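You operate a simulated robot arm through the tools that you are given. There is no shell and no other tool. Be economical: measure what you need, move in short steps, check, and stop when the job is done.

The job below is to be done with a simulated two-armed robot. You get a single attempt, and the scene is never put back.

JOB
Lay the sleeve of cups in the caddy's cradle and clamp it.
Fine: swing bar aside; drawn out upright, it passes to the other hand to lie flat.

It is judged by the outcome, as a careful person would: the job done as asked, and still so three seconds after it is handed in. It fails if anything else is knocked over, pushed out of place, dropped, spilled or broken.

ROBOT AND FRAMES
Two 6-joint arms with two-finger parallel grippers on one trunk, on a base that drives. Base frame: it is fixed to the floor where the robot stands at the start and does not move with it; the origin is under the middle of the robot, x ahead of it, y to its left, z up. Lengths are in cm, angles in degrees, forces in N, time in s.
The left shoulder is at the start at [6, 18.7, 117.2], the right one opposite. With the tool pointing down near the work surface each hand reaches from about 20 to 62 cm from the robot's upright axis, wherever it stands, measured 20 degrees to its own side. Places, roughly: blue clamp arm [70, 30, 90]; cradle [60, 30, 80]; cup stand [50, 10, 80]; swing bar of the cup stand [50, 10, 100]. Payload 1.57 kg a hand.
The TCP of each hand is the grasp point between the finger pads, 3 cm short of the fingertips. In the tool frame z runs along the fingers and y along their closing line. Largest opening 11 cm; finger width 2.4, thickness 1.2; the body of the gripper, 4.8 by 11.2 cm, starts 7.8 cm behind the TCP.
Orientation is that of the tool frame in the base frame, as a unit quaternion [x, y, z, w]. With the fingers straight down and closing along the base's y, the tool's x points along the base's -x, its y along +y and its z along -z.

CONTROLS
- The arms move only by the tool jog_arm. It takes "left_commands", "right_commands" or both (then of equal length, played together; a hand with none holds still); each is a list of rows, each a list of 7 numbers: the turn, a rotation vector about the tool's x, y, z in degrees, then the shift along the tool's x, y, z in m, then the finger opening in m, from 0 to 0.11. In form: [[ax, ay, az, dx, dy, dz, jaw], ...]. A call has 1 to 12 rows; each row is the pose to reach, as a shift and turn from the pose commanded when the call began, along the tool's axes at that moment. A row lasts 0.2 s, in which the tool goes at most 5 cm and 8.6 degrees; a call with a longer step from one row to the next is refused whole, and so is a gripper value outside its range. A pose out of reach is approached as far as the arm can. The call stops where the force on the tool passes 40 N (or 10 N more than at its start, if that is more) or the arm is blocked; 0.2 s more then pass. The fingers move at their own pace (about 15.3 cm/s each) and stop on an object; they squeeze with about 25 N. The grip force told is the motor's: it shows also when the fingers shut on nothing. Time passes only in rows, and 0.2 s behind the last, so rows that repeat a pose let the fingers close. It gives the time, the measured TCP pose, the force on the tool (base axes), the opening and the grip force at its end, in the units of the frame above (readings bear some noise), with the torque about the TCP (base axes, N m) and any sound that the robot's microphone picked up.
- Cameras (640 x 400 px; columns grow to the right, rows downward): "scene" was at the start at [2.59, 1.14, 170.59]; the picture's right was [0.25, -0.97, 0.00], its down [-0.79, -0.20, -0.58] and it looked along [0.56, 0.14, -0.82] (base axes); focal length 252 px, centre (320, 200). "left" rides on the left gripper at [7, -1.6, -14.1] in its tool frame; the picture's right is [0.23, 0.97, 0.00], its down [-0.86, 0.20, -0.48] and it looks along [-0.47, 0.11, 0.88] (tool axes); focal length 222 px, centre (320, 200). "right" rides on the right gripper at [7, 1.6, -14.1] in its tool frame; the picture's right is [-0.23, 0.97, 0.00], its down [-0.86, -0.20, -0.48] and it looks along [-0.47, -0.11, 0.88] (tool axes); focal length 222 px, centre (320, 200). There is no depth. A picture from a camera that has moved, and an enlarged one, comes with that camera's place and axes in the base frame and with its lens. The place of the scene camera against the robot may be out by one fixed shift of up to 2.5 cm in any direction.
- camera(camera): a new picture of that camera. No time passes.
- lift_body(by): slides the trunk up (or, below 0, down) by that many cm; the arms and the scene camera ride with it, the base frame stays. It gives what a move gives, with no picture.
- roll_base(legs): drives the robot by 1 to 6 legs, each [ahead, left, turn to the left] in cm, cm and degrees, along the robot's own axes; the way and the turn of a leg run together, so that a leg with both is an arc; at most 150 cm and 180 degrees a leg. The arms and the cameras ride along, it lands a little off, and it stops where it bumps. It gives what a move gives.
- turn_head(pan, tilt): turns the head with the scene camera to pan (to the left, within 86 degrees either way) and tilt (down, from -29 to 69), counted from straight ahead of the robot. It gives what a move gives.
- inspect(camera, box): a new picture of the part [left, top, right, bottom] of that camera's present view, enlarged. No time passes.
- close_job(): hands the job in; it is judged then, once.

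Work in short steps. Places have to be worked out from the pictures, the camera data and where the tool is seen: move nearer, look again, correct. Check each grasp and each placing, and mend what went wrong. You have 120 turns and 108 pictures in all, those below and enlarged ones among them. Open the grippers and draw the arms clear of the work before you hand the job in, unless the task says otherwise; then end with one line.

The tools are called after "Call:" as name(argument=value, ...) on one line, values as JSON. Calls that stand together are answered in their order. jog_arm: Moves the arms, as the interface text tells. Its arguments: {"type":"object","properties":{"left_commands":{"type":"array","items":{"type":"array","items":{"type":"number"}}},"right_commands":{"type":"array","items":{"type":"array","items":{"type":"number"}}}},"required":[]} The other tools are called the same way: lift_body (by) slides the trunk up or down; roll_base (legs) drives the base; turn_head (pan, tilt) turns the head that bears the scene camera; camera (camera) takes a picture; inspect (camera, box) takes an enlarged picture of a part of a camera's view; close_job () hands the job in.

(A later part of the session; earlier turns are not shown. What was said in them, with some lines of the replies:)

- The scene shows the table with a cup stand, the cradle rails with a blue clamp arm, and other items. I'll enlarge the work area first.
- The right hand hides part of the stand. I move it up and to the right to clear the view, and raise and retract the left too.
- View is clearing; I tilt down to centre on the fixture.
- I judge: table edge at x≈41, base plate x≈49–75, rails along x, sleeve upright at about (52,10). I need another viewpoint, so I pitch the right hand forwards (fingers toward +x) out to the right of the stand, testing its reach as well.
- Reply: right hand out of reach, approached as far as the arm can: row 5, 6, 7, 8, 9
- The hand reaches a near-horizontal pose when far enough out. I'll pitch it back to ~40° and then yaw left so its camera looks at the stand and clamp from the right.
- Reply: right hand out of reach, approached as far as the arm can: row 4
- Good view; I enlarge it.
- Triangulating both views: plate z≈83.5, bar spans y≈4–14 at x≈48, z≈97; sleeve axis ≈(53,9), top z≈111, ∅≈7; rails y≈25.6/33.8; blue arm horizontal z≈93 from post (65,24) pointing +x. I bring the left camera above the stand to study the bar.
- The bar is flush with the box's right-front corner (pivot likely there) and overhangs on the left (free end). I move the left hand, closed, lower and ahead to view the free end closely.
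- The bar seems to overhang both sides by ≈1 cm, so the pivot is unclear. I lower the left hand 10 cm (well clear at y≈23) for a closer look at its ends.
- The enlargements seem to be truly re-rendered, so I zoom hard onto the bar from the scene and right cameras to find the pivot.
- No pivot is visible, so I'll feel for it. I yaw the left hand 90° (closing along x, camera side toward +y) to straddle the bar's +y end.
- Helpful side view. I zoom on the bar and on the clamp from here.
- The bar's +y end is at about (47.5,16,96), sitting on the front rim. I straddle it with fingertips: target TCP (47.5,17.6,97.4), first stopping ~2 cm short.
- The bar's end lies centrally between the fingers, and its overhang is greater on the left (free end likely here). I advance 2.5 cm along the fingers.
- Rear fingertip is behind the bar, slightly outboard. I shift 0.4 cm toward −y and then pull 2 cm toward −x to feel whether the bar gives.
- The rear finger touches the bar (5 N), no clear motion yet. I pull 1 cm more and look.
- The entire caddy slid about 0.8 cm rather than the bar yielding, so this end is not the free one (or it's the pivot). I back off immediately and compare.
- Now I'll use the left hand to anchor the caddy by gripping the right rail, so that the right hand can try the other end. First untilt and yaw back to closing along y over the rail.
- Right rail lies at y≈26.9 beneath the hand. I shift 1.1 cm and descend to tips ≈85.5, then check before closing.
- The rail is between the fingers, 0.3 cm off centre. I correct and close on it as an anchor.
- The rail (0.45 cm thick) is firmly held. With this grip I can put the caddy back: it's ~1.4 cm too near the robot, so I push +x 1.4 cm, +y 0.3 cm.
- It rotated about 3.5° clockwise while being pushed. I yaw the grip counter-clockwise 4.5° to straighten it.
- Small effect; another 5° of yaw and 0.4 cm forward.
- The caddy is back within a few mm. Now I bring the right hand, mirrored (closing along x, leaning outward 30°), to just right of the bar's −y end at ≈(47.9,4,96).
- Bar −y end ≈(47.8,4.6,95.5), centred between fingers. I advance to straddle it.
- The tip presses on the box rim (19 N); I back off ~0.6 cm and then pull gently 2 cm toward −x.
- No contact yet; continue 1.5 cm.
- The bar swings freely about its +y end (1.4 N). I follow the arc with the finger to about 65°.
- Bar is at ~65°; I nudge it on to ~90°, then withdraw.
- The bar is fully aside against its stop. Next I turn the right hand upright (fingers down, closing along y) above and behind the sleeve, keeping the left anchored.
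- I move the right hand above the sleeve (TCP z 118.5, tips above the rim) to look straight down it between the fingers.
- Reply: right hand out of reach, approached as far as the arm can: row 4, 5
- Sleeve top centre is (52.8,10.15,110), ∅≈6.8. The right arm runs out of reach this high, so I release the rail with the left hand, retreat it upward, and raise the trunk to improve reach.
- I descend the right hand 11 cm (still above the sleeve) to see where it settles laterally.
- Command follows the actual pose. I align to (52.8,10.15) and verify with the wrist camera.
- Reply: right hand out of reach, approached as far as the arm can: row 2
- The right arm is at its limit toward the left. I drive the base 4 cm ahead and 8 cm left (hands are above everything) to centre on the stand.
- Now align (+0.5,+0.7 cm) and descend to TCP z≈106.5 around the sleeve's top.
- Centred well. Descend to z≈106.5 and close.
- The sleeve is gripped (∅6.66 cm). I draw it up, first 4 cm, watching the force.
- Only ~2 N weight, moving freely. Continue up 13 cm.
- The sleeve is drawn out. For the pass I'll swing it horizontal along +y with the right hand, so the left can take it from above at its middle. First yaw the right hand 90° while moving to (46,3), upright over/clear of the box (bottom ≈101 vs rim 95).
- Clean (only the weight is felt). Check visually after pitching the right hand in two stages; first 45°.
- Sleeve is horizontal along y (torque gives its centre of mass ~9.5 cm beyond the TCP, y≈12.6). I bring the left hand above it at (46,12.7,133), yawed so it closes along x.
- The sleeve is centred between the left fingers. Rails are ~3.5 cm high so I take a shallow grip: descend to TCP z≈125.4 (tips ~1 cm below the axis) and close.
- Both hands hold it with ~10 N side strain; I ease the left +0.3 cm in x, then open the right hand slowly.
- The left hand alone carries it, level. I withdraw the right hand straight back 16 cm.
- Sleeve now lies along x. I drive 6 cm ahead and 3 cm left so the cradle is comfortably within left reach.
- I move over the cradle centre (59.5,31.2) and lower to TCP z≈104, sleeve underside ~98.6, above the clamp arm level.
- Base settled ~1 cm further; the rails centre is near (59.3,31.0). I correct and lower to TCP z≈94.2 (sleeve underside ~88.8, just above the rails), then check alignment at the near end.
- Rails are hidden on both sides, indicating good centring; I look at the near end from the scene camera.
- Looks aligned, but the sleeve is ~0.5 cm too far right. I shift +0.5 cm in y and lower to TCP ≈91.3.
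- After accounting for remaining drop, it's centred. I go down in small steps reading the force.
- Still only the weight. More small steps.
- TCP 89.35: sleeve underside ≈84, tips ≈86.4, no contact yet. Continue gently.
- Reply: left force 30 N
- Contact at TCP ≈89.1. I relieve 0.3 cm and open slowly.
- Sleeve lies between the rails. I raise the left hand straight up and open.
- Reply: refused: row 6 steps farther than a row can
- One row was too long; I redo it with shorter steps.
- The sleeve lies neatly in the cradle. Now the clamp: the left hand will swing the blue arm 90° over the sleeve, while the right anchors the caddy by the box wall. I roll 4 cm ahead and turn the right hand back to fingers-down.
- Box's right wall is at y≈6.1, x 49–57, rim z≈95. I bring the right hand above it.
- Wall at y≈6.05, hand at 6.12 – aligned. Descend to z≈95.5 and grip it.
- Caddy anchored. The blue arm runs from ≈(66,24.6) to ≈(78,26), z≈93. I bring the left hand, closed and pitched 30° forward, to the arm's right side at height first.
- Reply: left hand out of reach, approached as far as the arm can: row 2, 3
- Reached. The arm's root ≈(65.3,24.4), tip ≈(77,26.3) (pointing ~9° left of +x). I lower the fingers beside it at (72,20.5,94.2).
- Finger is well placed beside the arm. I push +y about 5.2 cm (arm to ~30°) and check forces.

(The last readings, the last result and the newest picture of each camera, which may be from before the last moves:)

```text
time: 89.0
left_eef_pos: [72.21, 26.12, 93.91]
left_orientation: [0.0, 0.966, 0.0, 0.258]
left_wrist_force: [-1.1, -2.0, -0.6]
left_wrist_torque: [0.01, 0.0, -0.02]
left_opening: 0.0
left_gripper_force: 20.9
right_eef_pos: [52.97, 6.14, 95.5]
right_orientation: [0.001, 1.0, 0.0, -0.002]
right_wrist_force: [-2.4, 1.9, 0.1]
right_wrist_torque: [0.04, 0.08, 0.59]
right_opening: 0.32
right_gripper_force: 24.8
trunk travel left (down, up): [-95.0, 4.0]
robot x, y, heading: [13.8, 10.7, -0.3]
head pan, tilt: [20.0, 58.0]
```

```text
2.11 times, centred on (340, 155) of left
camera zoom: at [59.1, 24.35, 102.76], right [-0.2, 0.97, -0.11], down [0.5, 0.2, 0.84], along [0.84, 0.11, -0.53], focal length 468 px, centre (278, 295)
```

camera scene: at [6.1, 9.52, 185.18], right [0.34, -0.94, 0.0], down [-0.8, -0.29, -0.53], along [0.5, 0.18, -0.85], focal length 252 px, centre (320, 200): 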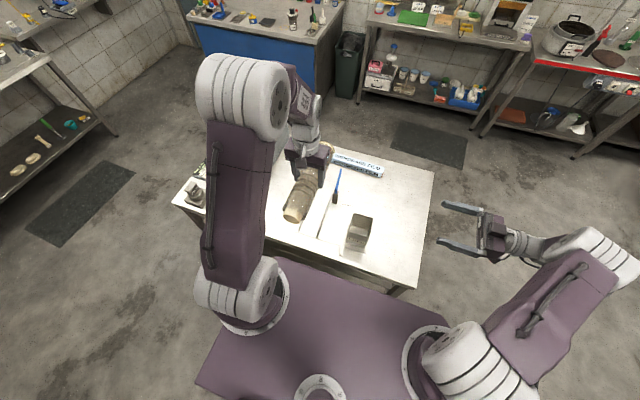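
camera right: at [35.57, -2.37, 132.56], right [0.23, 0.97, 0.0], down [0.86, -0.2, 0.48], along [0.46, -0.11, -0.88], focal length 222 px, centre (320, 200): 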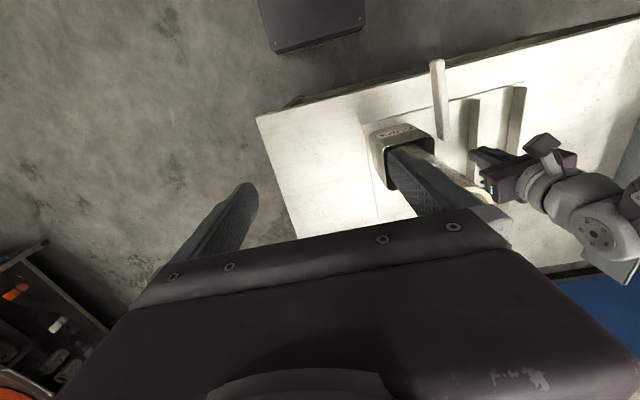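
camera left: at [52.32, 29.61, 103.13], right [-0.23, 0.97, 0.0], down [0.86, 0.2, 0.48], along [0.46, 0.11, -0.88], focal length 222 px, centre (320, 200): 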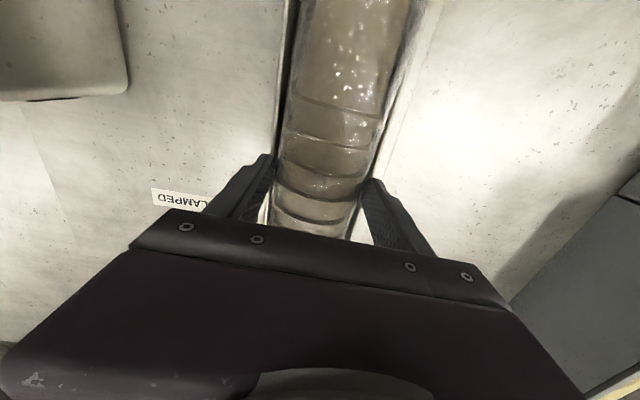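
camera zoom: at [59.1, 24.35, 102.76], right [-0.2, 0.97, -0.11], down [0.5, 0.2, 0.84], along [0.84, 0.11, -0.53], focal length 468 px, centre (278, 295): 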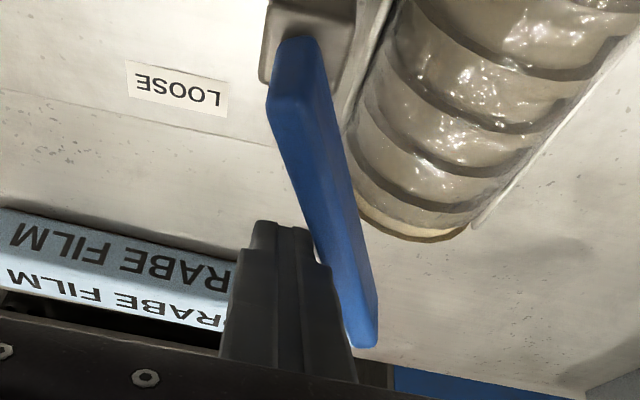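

The arm turns with ~2 N. Follow the arc to ~70°.

Call:
jog_arm(left_commands=[[0, 0, 0, 0.005, 0.013, -0.003, 0], [0, 0, 0, 0.0113, 0.025, -0.0065, 0], [0, 0, 0, 0.018, 0.034, -0.0105, 0], [0, 0, 0, 0.026, 0.043, -0.015, 0]])

Call:
inspect(camera="left", box=[200, 30, 480, 250])

```text
time: 90.0
left_eef_pos: [69.07, 30.29, 93.97]
left_orientation: [0.001, 0.966, -0.001, 0.257]
left_wrist_force: [0.4, 0.8, 1.3]
left_wrist_torque: [0.0, -0.02, 0.0]
left_opening: 0.0
left_gripper_force: 21.0
right_eef_pos: [53.01, 6.1, 95.59]
right_orientation: [0.0, 1.0, 0.0, -0.002]
right_wrist_force: [-2.0, -1.0, -0.2]
right_wrist_torque: [0.02, -0.2, 0.62]
right_opening: 0.35
right_gripper_force: 24.9
trunk travel left (down, up): [-95.0, 4.0]
robot x, y, heading: [13.96, 10.49, 0.0]
head pan, tilt: [20.0, 58.0]
```

```text
1.82 times, centred on (340, 140) of left
camera zoom: at [55.93, 28.6, 102.71], right [-0.2, 0.97, -0.11], down [0.5, 0.2, 0.84], along [0.84, 0.11, -0.53], focal length 404 px, centre (284, 309)
```

zoom: 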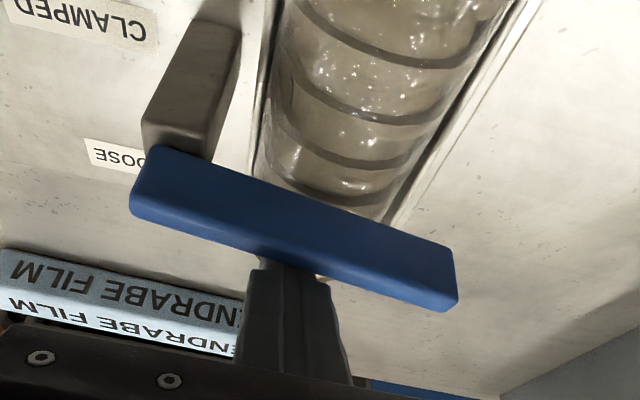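

Continue to ~90°.

Call:
jog_arm(left_commands=[[0, 0, 0, 0.007, 0.005, -0.004, 0], [0, 0, 0, 0.013, 0.009, -0.0075, 0], [0, 0, 0, 0.019, 0.012, -0.011, 0]])

Call:
inspect(camera="left", box=[200, 30, 480, 250])

```text
time: 90.8
left_eef_pos: [66.94, 31.63, 94.09]
left_orientation: [0.001, 0.966, -0.001, 0.26]
left_wrist_force: [11.6, 1.9, 6.2]
left_wrist_torque: [0.1, 0.05, 0.08]
left_opening: 0.0
left_gripper_force: 21.5
right_eef_pos: [52.87, 6.04, 95.49]
right_orientation: [0.001, 1.0, -0.001, -0.002]
right_wrist_force: [-7.8, -4.3, -0.3]
right_wrist_torque: [0.01, -0.23, 0.6]
right_opening: 0.42
right_gripper_force: 24.7
trunk travel left (down, up): [-95.0, 4.0]
robot x, y, heading: [14.09, 10.69, -0.0]
head pan, tilt: [20.0, 58.0]
```

```text
1.82 times, centred on (340, 140) of left
camera zoom: at [53.78, 29.8, 102.76], right [-0.2, 0.97, -0.11], down [0.5, 0.2, 0.84], along [0.84, 0.11, -0.52], focal length 404 px, centre (284, 309)
```

zoom: 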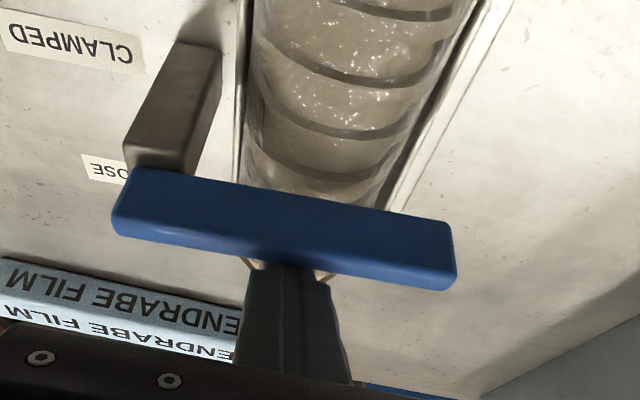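

The arm hit its stop (12 N) across the sleeve – the clamped position. I back the left finger off and up, then look.

Call:
jog_arm(left_commands=[[0, 0, 0, -0.012, 0, 0.007, 0], [0, 0, 0, -0.02, 0, 0.0, 0], [0, 0, 0, -0.03, 0, -0.03, 0], [0, 0, 0, -0.04, 0, -0.07, 0], [0, 0, 0, -0.05, 0, -0.11, 0], [0, 0, 0, -0.05, 0.03, -0.14, 0.0]])

Call:
inspect(camera="left", box=[150, 0, 510, 250])

Call:
inspect(camera="scene", box=[250, 120, 400, 250])

```text
time: 92.2
left_eef_pos: [63.71, 34.42, 108.64]
left_orientation: [0.001, 0.966, -0.001, 0.258]
left_wrist_force: [-1.0, 0.1, -1.1]
left_wrist_torque: [0.0, -0.02, -0.01]
left_opening: 0.02
left_gripper_force: 21.4
right_eef_pos: [52.95, 6.21, 95.64]
right_orientation: [0.0, 1.0, -0.001, 0.0]
right_wrist_force: [-2.4, -0.8, -0.3]
right_wrist_torque: [0.06, -0.44, 0.62]
right_opening: 0.42
right_gripper_force: 25.2
trunk travel left (down, up): [-95.0, 4.0]
robot x, y, heading: [13.83, 10.61, 0.1]
head pan, tilt: [20.0, 58.0]
```

```text
1.60 times, centred on (330, 125) of left
camera zoom: at [50.66, 32.77, 117.42], right [-0.2, 0.97, -0.12], down [0.5, 0.2, 0.84], along [0.84, 0.11, -0.53], focal length 355 px, centre (304, 320)
```

zoom: 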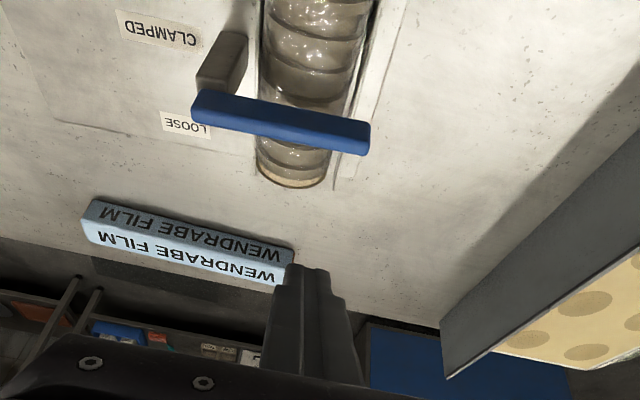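

```text
3.08 times, centred on (325, 185) of scene
camera zoom: at [15.75, 12.58, 185.17], right [0.34, -0.94, 0.0], down [-0.8, -0.29, -0.53], along [0.5, 0.18, -0.85], focal length 777 px, centre (305, 246)
```

zoom: 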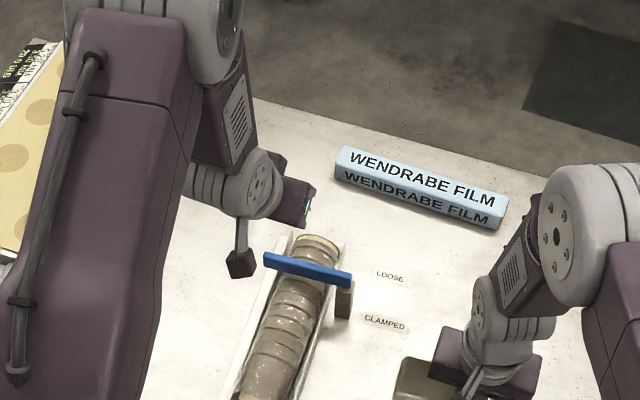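

The arm lies square across the sleeve. Now I release the box wall with the right hand and draw both arms up and back.

Call:
jog_arm(right_commands=[[0, 0, 0, 0, 0, 0, 0.02], [0, 0, 0, 0, 0, 0, 0.045], [0, 0, 0, 0, 0, -0.04, 0.05], [0, 0, 0, 0, 0, -0.08, 0.05], [0, 0, 0, 0, -0.02, -0.12, 0.05], [0, 0, 0, 0.03, -0.05, -0.14, 0.08], [0, 0, 0, 0.06, -0.08, -0.16, 0.11], [0, 0, 0, 0.1, -0.1, -0.17, 0.11]], left_commands=[[0, 0, 0, 0, 0.01, -0.02, 0.02], [0, 0, 0, 0, 0.02, -0.04, 0.05], [0, 0, 0, 0.0, 0.03, -0.06, 0.08], [0, 0, 0, 0.0, 0.04, -0.08, 0.11], [0, 0, 0, 0.0, 0.05, -0.1, 0.11], [0, 0, 0, 0.0, 0.06, -0.12, 0.11], [0, 0, 0, 0.0, 0.06, -0.13, 0.11], [0, 0, 0, 0.0, 0.06, -0.13, 0.11]])

Call:
inspect(camera="scene", box=[220, 110, 420, 270])

```text
time: 94.0
left_eef_pos: [57.65, 40.53, 119.94]
left_orientation: [0.0, 0.966, 0.0, 0.259]
left_wrist_force: [0.3, 0.7, 0.3]
left_wrist_torque: [0.01, 0.0, 0.0]
left_opening: 11.01
left_gripper_force: 0.0
right_eef_pos: [42.94, -3.99, 112.68]
right_orientation: [0.0, 1.0, 0.0, 0.0]
right_wrist_force: [-0.1, -0.6, -0.3]
right_wrist_torque: [0.02, -0.02, 0.0]
right_opening: 11.0
right_gripper_force: 0.1
trunk travel left (down, up): [-95.0, 4.0]
robot x, y, heading: [14.05, 10.59, -0.4]
head pan, tilt: [20.0, 58.0]
```

```text
2.50 times, centred on (320, 190) of scene
camera zoom: at [15.73, 12.33, 185.19], right [0.34, -0.94, 0.0], down [-0.8, -0.29, -0.53], along [0.5, 0.18, -0.85], focal length 631 px, centre (320, 225)
```

zoom: 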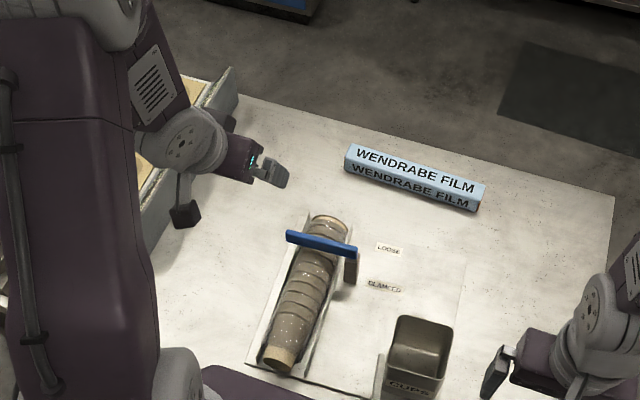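

All is as intended. I drive the base 10 cm back to clear the work and take a final close look.

Call:
roll_base(legs=[[-10, 0, 0]])

Call:
inspect(camera="scene", box=[270, 120, 400, 220])

Call:
camera(camera="scene")

```text
time: 95.2
left_eef_pos: [48.4, 40.55, 119.61]
left_orientation: [0.001, 0.967, 0.0, 0.256]
left_wrist_force: [0.2, -1.2, -0.2]
left_wrist_torque: [0.03, 0.05, -0.01]
left_opening: 11.0
left_gripper_force: 0.1
right_eef_pos: [33.88, -3.74, 112.46]
right_orientation: [0.001, 1.0, 0.0, -0.002]
right_wrist_force: [0.8, 0.5, -0.5]
right_wrist_torque: [0.0, 0.04, 0.02]
right_opening: 10.98
right_gripper_force: 0.0
trunk travel left (down, up): [-95.0, 4.0]
robot x, y, heading: [3.44, 10.97, 0.0]
head pan, tilt: [20.0, 58.0]
```

```text
4.00 times, centred on (335, 170) of scene
camera zoom: at [6.87, 12.43, 185.18], right [0.34, -0.94, 0.0], down [-0.8, -0.29, -0.53], along [0.49, 0.18, -0.85], focal length 1010 px, centre (260, 320)
```

zoom: 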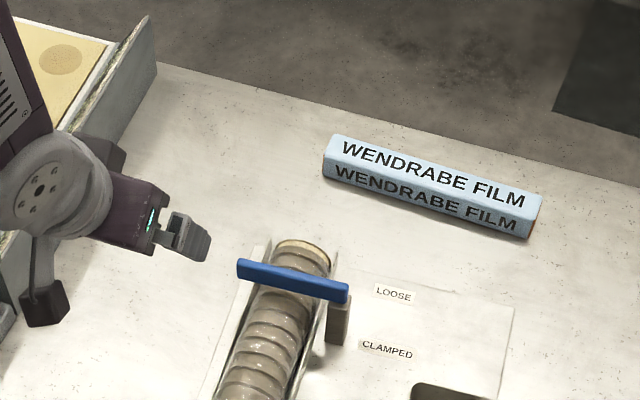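

```text
15 pictures are left
camera scene: at [6.87, 12.43, 185.18], right [0.34, -0.94, 0.0], down [-0.8, -0.29, -0.53], along [0.49, 0.18, -0.85], focal length 252 px, centre (320, 200)
```

scene: 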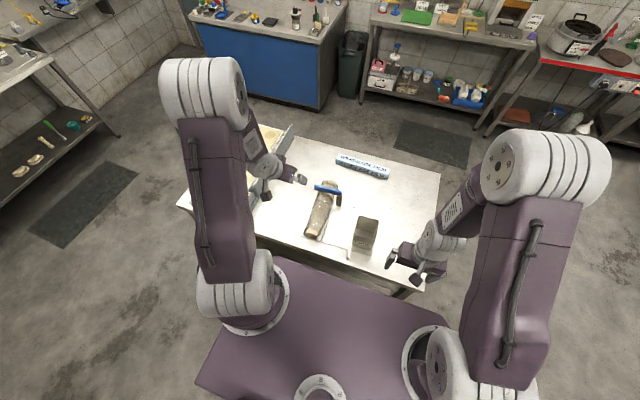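

The sleeve lies in the cradle under the closed clamp arm, nothing else has been disturbed and both hands are open and clear. I hand the job in.

Call:
close_job()

```text
The job is handed in.
```

The sleeve of cups is lying flat in the caddy's cradle, and the blue clamp arm is swung across it to its stop. While I was finding which end of the swing bar moves, I pulled the whole caddy about 1.5 cm towards the robot. I pushed it back to within a few millimetres at the front, but it is still turned by about 2 degrees.
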